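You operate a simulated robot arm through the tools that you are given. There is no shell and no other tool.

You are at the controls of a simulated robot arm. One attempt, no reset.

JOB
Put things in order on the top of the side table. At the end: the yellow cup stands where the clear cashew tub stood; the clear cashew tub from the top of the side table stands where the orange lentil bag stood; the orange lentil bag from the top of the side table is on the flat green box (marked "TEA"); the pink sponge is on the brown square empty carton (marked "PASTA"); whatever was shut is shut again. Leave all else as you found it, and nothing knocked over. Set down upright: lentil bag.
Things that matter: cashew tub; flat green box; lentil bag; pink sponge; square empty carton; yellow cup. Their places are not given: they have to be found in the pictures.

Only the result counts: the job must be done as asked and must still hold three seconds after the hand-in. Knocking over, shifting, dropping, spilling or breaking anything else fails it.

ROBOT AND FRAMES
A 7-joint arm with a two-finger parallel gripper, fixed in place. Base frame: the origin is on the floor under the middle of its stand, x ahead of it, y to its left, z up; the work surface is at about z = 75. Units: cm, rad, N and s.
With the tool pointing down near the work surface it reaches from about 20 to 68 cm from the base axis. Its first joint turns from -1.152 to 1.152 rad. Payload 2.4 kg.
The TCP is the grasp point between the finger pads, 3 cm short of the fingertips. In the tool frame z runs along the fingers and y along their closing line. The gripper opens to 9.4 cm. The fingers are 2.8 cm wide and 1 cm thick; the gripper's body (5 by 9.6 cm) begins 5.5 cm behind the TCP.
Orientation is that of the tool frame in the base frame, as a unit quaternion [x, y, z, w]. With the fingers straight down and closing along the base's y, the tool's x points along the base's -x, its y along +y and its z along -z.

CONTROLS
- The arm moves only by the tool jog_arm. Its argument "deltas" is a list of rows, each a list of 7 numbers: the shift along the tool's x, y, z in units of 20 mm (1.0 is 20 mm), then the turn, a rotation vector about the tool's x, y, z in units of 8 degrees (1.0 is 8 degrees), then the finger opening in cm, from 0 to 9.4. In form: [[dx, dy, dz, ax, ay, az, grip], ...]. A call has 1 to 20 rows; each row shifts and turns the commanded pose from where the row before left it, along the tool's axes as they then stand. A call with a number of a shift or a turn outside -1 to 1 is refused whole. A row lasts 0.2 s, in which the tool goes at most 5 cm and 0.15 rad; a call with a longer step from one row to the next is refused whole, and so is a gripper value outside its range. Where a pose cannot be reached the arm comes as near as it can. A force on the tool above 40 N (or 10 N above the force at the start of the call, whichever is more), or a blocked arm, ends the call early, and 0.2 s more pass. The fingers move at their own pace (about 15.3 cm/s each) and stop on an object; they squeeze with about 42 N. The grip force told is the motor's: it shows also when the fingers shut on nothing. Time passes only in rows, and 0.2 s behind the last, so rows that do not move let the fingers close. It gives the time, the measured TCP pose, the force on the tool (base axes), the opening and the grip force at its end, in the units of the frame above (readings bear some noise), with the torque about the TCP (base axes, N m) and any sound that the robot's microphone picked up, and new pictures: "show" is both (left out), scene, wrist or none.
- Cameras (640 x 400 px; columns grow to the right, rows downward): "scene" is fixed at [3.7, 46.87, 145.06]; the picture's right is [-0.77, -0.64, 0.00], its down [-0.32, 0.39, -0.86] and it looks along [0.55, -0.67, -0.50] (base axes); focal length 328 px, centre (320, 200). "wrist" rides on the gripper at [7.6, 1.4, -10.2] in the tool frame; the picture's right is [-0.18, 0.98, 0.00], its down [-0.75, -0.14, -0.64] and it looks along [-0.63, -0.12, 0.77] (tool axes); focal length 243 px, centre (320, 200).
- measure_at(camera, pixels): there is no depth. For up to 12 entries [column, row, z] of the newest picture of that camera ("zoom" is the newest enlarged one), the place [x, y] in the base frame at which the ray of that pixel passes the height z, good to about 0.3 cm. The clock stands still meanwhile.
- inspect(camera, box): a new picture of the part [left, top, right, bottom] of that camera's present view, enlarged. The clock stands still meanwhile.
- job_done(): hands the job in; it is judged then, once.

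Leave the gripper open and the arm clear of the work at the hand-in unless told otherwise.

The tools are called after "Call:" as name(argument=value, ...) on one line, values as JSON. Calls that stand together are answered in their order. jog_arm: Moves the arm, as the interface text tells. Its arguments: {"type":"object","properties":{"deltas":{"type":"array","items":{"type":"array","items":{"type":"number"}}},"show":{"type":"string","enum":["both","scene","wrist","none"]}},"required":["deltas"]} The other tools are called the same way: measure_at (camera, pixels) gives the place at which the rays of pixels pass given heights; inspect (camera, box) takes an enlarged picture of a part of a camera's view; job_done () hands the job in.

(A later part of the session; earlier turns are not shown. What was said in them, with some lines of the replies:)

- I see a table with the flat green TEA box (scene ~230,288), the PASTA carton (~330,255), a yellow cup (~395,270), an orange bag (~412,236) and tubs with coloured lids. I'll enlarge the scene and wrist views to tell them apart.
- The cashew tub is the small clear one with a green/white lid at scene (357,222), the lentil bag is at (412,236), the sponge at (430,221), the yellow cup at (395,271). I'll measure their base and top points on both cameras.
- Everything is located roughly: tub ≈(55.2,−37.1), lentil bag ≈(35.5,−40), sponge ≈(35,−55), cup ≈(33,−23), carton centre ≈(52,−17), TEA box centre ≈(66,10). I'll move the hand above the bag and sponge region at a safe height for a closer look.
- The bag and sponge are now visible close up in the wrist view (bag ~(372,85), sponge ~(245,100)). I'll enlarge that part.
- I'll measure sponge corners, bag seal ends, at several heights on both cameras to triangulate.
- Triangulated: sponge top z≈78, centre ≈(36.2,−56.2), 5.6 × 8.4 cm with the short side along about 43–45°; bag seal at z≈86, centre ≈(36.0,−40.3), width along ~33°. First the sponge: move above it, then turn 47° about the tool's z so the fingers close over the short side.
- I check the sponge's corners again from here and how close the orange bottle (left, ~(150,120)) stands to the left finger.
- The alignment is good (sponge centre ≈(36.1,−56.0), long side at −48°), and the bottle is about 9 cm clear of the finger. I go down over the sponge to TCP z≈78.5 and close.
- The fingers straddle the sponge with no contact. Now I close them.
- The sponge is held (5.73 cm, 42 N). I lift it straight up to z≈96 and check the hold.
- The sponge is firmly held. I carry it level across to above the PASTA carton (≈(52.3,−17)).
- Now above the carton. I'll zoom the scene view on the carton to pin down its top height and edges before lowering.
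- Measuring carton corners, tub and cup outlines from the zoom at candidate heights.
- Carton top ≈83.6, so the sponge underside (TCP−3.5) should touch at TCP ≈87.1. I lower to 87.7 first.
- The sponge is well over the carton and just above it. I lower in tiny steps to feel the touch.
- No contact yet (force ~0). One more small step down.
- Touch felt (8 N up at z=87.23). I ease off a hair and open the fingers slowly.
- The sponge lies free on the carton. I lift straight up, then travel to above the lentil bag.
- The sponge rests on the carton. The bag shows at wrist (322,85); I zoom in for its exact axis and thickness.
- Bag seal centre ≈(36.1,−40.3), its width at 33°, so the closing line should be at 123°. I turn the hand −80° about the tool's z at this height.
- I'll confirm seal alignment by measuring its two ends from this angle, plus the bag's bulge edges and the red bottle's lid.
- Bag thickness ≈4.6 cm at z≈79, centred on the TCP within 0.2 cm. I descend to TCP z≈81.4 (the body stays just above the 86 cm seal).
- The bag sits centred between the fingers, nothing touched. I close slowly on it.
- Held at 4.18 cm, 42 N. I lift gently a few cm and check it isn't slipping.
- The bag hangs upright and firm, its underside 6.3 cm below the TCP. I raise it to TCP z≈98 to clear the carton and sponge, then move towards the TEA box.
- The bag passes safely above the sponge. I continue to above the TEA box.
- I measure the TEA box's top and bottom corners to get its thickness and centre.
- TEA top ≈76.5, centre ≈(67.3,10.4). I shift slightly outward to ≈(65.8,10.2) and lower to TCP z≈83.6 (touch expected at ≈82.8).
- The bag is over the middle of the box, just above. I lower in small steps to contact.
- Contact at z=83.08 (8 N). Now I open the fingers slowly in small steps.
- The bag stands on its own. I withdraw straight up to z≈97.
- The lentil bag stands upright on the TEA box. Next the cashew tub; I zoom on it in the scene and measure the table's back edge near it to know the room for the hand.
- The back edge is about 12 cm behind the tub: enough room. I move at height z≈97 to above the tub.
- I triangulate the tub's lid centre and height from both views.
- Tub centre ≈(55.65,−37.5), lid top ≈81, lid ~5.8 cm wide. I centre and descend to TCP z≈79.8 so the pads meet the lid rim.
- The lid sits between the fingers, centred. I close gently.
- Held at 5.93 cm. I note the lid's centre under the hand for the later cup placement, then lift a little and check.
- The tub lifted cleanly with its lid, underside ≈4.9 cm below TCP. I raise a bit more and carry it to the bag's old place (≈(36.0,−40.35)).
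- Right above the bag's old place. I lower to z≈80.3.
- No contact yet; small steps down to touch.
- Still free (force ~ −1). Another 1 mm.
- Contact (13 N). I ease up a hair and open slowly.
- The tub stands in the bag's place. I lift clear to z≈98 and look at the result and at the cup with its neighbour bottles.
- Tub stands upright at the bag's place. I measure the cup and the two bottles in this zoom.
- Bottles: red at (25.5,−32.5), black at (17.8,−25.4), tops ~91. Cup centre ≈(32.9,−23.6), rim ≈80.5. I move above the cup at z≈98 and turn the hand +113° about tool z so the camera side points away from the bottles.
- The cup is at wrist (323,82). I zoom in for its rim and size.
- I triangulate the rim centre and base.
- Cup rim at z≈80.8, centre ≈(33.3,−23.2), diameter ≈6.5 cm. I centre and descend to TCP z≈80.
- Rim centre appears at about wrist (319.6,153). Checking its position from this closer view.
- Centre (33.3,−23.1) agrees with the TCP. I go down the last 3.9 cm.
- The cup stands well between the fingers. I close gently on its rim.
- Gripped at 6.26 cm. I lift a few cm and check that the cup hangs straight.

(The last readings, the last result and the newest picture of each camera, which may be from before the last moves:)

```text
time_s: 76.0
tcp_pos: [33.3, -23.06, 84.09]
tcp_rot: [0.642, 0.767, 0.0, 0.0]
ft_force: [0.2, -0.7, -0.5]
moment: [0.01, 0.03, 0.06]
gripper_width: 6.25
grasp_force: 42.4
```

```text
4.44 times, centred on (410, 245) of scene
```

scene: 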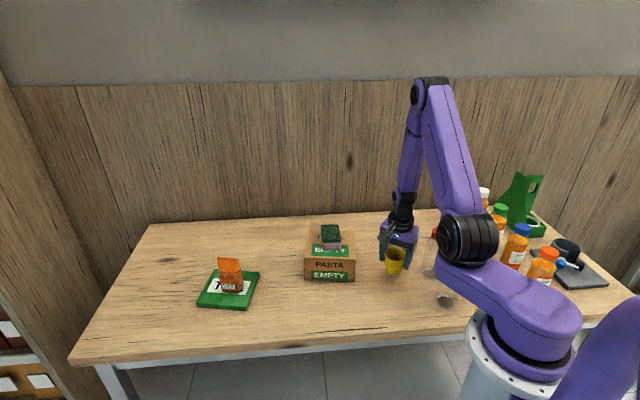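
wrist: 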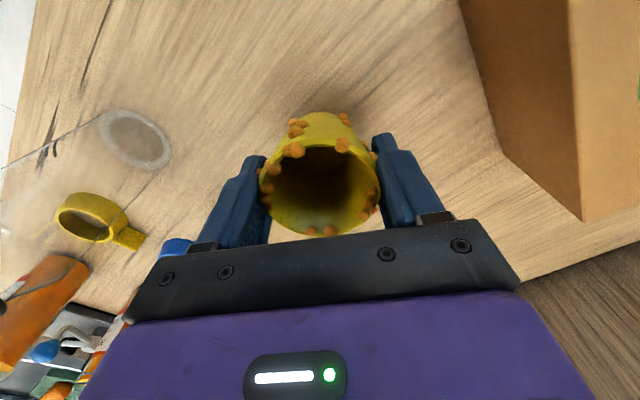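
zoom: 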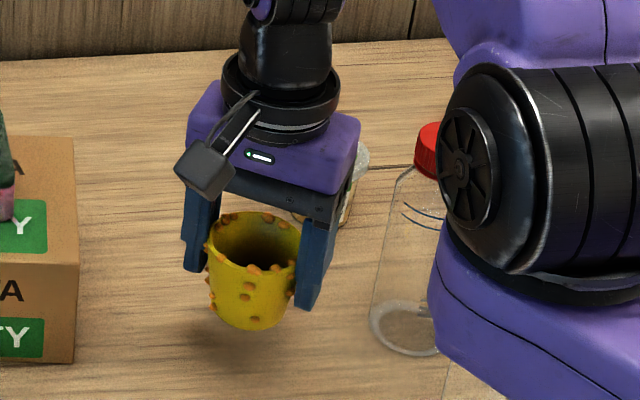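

The cup hangs straight. I measure its rim centre relative to the TCP so it can be put exactly at the tub's old place.

Call:
inspect(camera="wrist", box=[230, 90, 410, 250])

Call:
measure_at(camera="wrist", pixels=[[320, 191, 84.8], [320, 191, 84.6], [320, 191, 85.0], [320, 188, 84.1]])

```text
2.50 times, centred on (320, 170) of wrist
```

zoom: 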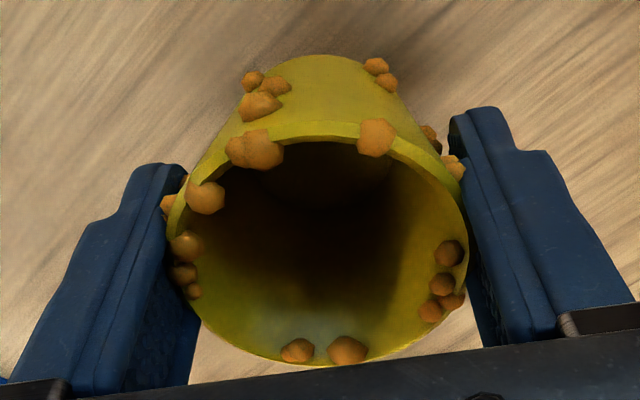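

```text
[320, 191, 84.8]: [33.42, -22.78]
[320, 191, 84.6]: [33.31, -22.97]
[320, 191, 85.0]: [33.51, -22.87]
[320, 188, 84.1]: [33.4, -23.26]
```

Cup centre coincides with the TCP within ~0.1–0.2 cm; its underside is 5.1 cm below. I raise to z≈94 and carry it to (55.67,−37.42), where the tub stood.

Call:
jog_arm(deltas=[[0, 0, -1, 0, 0, 0, 5.5], [0, 0, -1, 0, 0, 0, 5.5], [0, 0, -1, 0, 0, 0, 5.5], [0, 0, -1, 0, 0, 0, 5.5], [0, 0, -1, 0, 0, 0, 5.5], [-0.904, 0.975, 0, 0, 0, 0, 5.5], [-0.904, 0.975, 0, 0, 0, 0, 5.5], [-0.904, 0.975, 0, 0, 0, 0, 5.5], [-0.904, 0.975, 0, 0, 0, 0, 5.5], [-0.904, 0.975, 0, 0, 0, 0, 5.5], [-0.904, 0.975, 0, 0, 0, 0, 5.5], [-0.904, 0.975, 0, 0, 0, 0, 5.5], [-0.904, 0.975, 0, 0, 0, 0, 5.5], [-0.904, 0.975, 0, 0, 0, 0, 5.5], [-0.904, 0.975, 0, 0, 0, 0, 5.5], [0, 0, 0, 0, 0, 0, 5.5]], show="both")

```text
time_s: 79.4
tcp_pos: [55.68, -37.51, 94.05]
tcp_rot: [0.642, 0.767, 0.0, 0.0]
ft_force: [-0.2, -0.2, -0.1]
moment: [-0.01, 0.01, 0.0]
gripper_width: 6.26
grasp_force: 42.9
```

scene: 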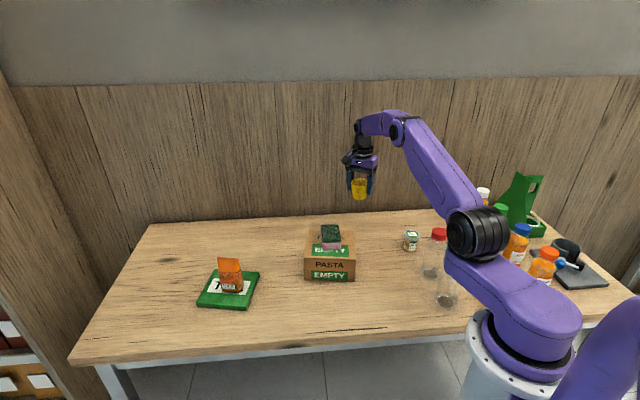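
wrist: 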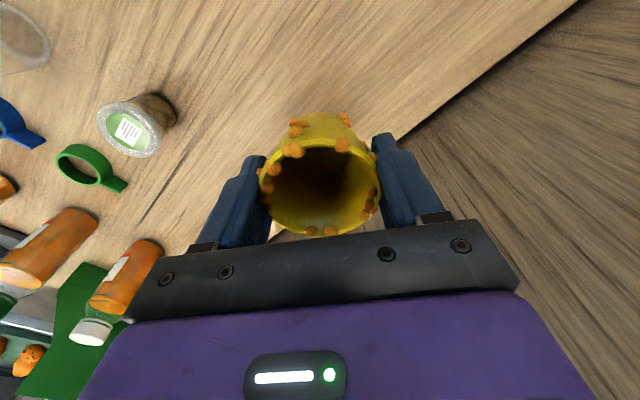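

On target at (55.68,−37.51). I lower to z≈80.6.

Call:
jog_arm(deltas=[[0, 0, 1, 0, 0, 0, 5.5], [0, 0, 1, 0, 0, 0, 5.5], [0, 0, 1, 0, 0, 0, 5.5], [0, 0, 1, 0, 0, 0, 5.5], [0, 0, 1, 0, 0, 0, 5.5], [0, 0, 0.9, 0, 0, 0, 5.5], [0, 0, 0.5, 0, 0, 0, 5.5], [0, 0, 0.3, 0, 0, 0, 5.5], [0, 0, 0, 0, 0, 0, 5.5]], show="scene")

Call:
inspect(camera="scene", box=[320, 180, 400, 240])

```text
time_s: 81.4
tcp_pos: [55.77, -37.51, 80.57]
tcp_rot: [0.642, 0.767, -0.001, 0.0]
ft_force: [-0.4, -0.8, -0.2]
moment: [-0.02, 0.03, 0.0]
gripper_width: 6.23
grasp_force: 42.3
```

scene: 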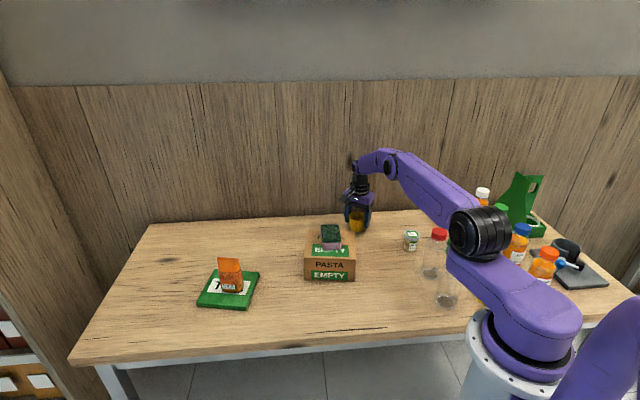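

```text
6.67 times, centred on (360, 210) of scene
```

zoom: 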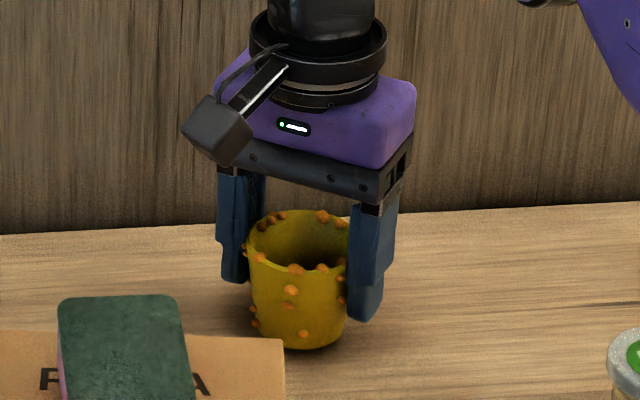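

Just above the table. Small steps to contact.

Call:
jog_arm(deltas=[[0, 0, 0.12, 0, 0, 0, 5.5], [0, 0, 0.06, 0, 0, 0, 5.5], [0, 0, 0, 0, 0, 0, 5.5]], show="none")

```text
time_s: 82.2
tcp_pos: [55.74, -37.51, 80.39]
tcp_rot: [0.641, 0.767, 0.0, 0.0]
ft_force: [0.3, -1.1, 0.5]
moment: [0.0, 0.0, -0.02]
gripper_width: 6.24
grasp_force: 41.1
```

Still free. Continue in 1 mm steps.

Call:
jog_arm(deltas=[[0, 0, 0.05, 0, 0, 0, 5.5], [0, 0, 0.04, 0, 0, 0, 5.5], [0, 0, 0, 0, 0, 0, 5.5]], show="none")

```text
time_s: 83.0
tcp_pos: [55.66, -37.45, 80.15]
tcp_rot: [0.641, 0.767, 0.0, 0.0]
ft_force: [0.0, -0.5, -1.1]
moment: [-0.01, 0.02, 0.04]
gripper_width: 6.26
grasp_force: 41.8
```

Call:
jog_arm(deltas=[[0, 0, 0.05, 0, 0, 0, 5.5], [0, 0, 0, 0, 0, 0, 5.5]], show="none")

```text
time_s: 83.6
tcp_pos: [55.82, -37.49, 80.16]
tcp_rot: [0.641, 0.767, 0.001, 0.0]
ft_force: [-0.4, 0.8, 5.5]
moment: [0.11, 0.13, -0.01]
gripper_width: 6.24
grasp_force: 41.7
```

Contact (5.5 N). I open the fingers slowly.

Call:
jog_arm(deltas=[[0, 0, 0, 0, 0, 0, 6.2], [0, 0, 0, 0, 0, 0, 6.4], [0, 0, 0, 0, 0, 0, 6.7], [0, 0, 0, 0, 0, 0, 7.2], [0, 0, 0, 0, 0, 0, 7.9], [0, 0, 0, 0, 0, 0, 8.7], [0, 0, 0, 0, 0, 0, 9.4], [0, 0, 0, 0, 0, 0, 9.4]], show="both")

Call:
inspect(camera="scene", box=[320, 180, 400, 240])

```text
time_s: 85.4
tcp_pos: [55.73, -37.55, 80.1]
tcp_rot: [0.642, 0.767, 0.0, 0.0]
ft_force: [0.3, 0.3, 0.3]
moment: [0.03, 0.01, 0.0]
gripper_width: 9.41
grasp_force: 0.0
```

scene: 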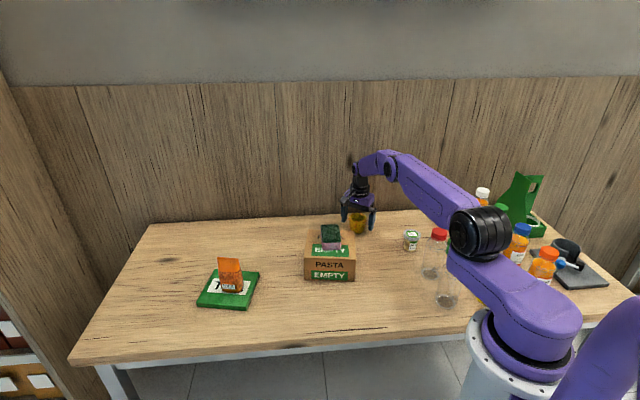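
wrist: 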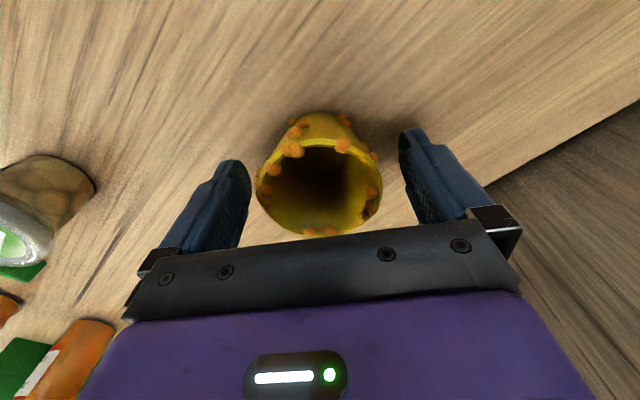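

```text
6.67 times, centred on (360, 210) of scene
```

zoom: 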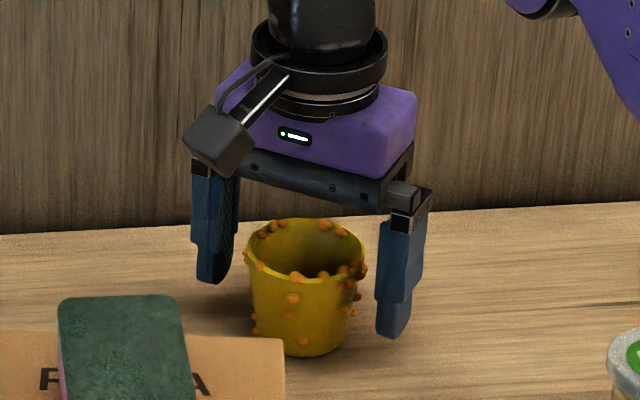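

The cup stands upright and free. I lift straight up, clear of it.

Call:
jog_arm(deltas=[[0, 0, -0.4, 0, 0, 0, 9.4], [0, 0, -0.7, 0, 0, 0, 9.4], [0, 0, -1.0, 0, 0, 0, 9.4], [0, 0, -1.0, 0, 0, 0, 9.4], [0, 0, -1.0, 0, 0, 0, 9.4], [0, 0, -1.0, 0, 0, 0, 9.4], [0, 0, -1.0, 0, 0, 0, 9.4], [0, 0, -1.0, 0, 0, 0, 9.4], [0, 0, -1.0, 0, 0, 0, 9.4], [0, 0, -1.0, 0, 0, 0, 9.4], [0, 0, 0, 0, 0, 0, 9.4]], show="both")

Call:
inspect(camera="scene", box=[290, 190, 450, 300])

```text
time_s: 87.8
tcp_pos: [55.73, -37.39, 98.34]
tcp_rot: [0.642, 0.767, 0.001, 0.0]
ft_force: [0.2, -0.2, -0.4]
moment: [-0.02, -0.02, 0.0]
gripper_width: 9.38
grasp_force: 0.1
```

scene: 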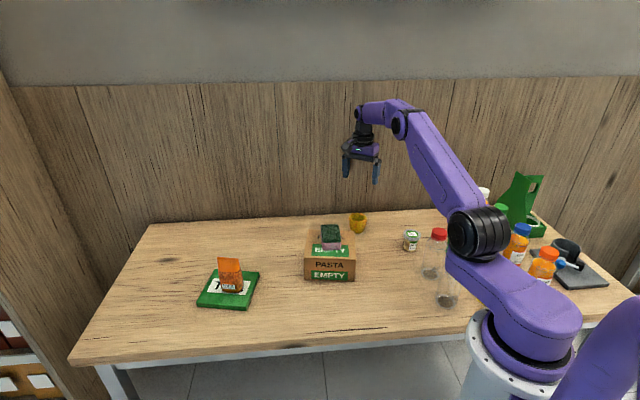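
wrist: 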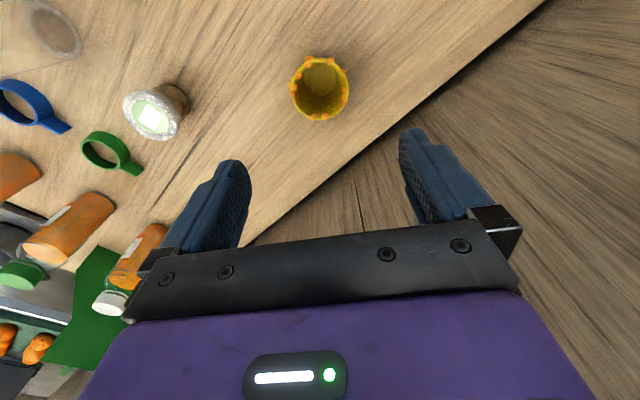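

```text
3.64 times, centred on (370, 245) of scene
```

zoom: 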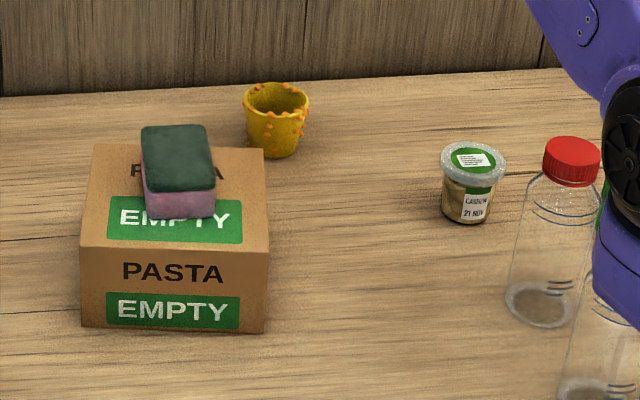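

All four moves look right. I verify cup and tub base positions against the original places, then park the arm high near its start.

Call:
measure_at(camera="zoom", pixels=[[275, 158, 75], [248, 138, 75], [301, 140, 75], [466, 223, 75], [442, 208, 75], [490, 210, 75]])

Call:
jog_arm(deltas=[[0.407, -0.957, -0.343, 0, 0, 0, 9.4], [0.407, -0.957, -0.343, 0, 0, 0, 9.4], [0.407, -0.957, -0.343, 0, 0, 0, 9.4], [0.407, -0.957, -0.343, 0, 0, 0, 9.4], [0.407, -0.957, -0.343, 0, 0, 0, 9.4], [0.407, -0.957, -0.343, 0, 0, 0, 9.4], [0.407, -0.957, -0.343, 0, 0, 0, 9.4], [0.407, -0.957, -0.343, 0, 0, 0, 9.4], [0.407, -0.957, -0.343, 0, 0, 0, 9.4], [0.407, -0.957, -0.343, 0, 0, 0, 9.4], [0.407, -0.957, -0.343, 0, 0, 0, 9.4], [0.407, -0.957, -0.343, 0, 0, 0, 9.4], [0.407, -0.957, -0.343, 0, 0, 0, 9.4], [0.407, -0.957, -0.343, 0, 0, 0, 9.4], [0, 0, 0, 0, 0, 0, 9.4], [0, 0, 0, 0, 0, 0, 9.4]], show="both")

Call:
inspect(camera="scene", box=[180, 200, 440, 320])

Call:
inspect(camera="scene", box=[380, 190, 620, 320])

```text
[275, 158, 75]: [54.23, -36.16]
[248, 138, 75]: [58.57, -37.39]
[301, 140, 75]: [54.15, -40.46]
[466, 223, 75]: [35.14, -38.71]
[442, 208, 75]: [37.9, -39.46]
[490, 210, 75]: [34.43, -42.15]
```

```text
time_s: 91.2
tcp_pos: [27.31, -31.04, 107.86]
tcp_rot: [0.642, 0.767, 0.001, 0.0]
ft_force: [-0.4, -0.9, 1.1]
moment: [-0.03, -0.03, -0.01]
gripper_width: 9.4
grasp_force: 0.2
```

scene: 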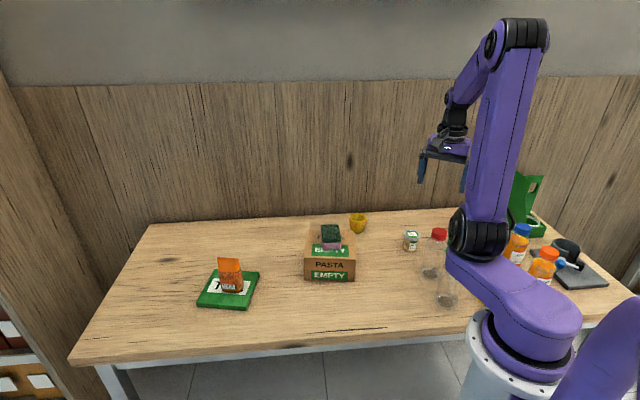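
wrist: 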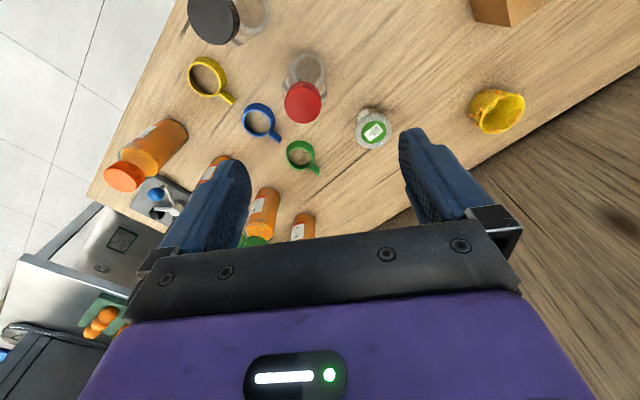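

```text
2.46 times, centred on (310, 260) of scene
```

zoom: 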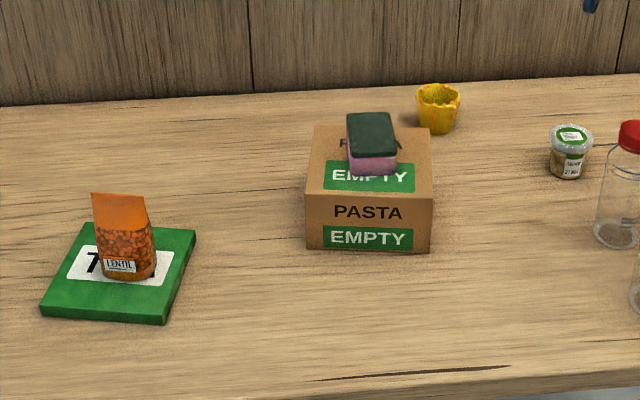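

```text
2.67 times, centred on (500, 255) of scene
```

zoom: 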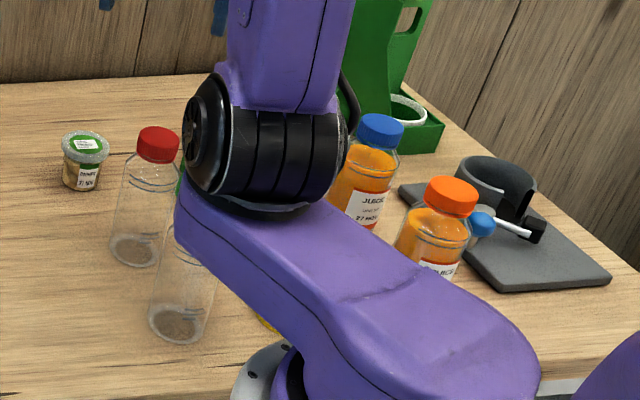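

Everything checks out from the parked position:
- The sponge is on the PASTA carton.
- The lentil bag stands upright on the TEA box.
- The tub, lid on, stands at the bag's old place.
- The cup stands upright at the tub's old place.

The bottles and other items show no shift, the gripper is open and the arm is clear. I hand the job in.

Call:
job_done()

```text
The job is handed in.
```

The job is done and handed in. I checked the result in the pictures from the parked arm; I have not seen the judge's verdict.

- **Yellow cup:** stands upright where the cashew tub stood, within about half a centimetre by the camera measurements.
- **Cashew tub:** stands where the lentil bag stood, with its lid still on.
- **Lentil bag:** stands upright on the green TEA box, a little off its centre on the robot's side because of the arm's reach.
- **Pink sponge:** lies on top of the PASTA carton.

Nothing was knocked over and I saw no other item shift. Nothing had to be opened. The gripper is open and the arm is back near its starting position.
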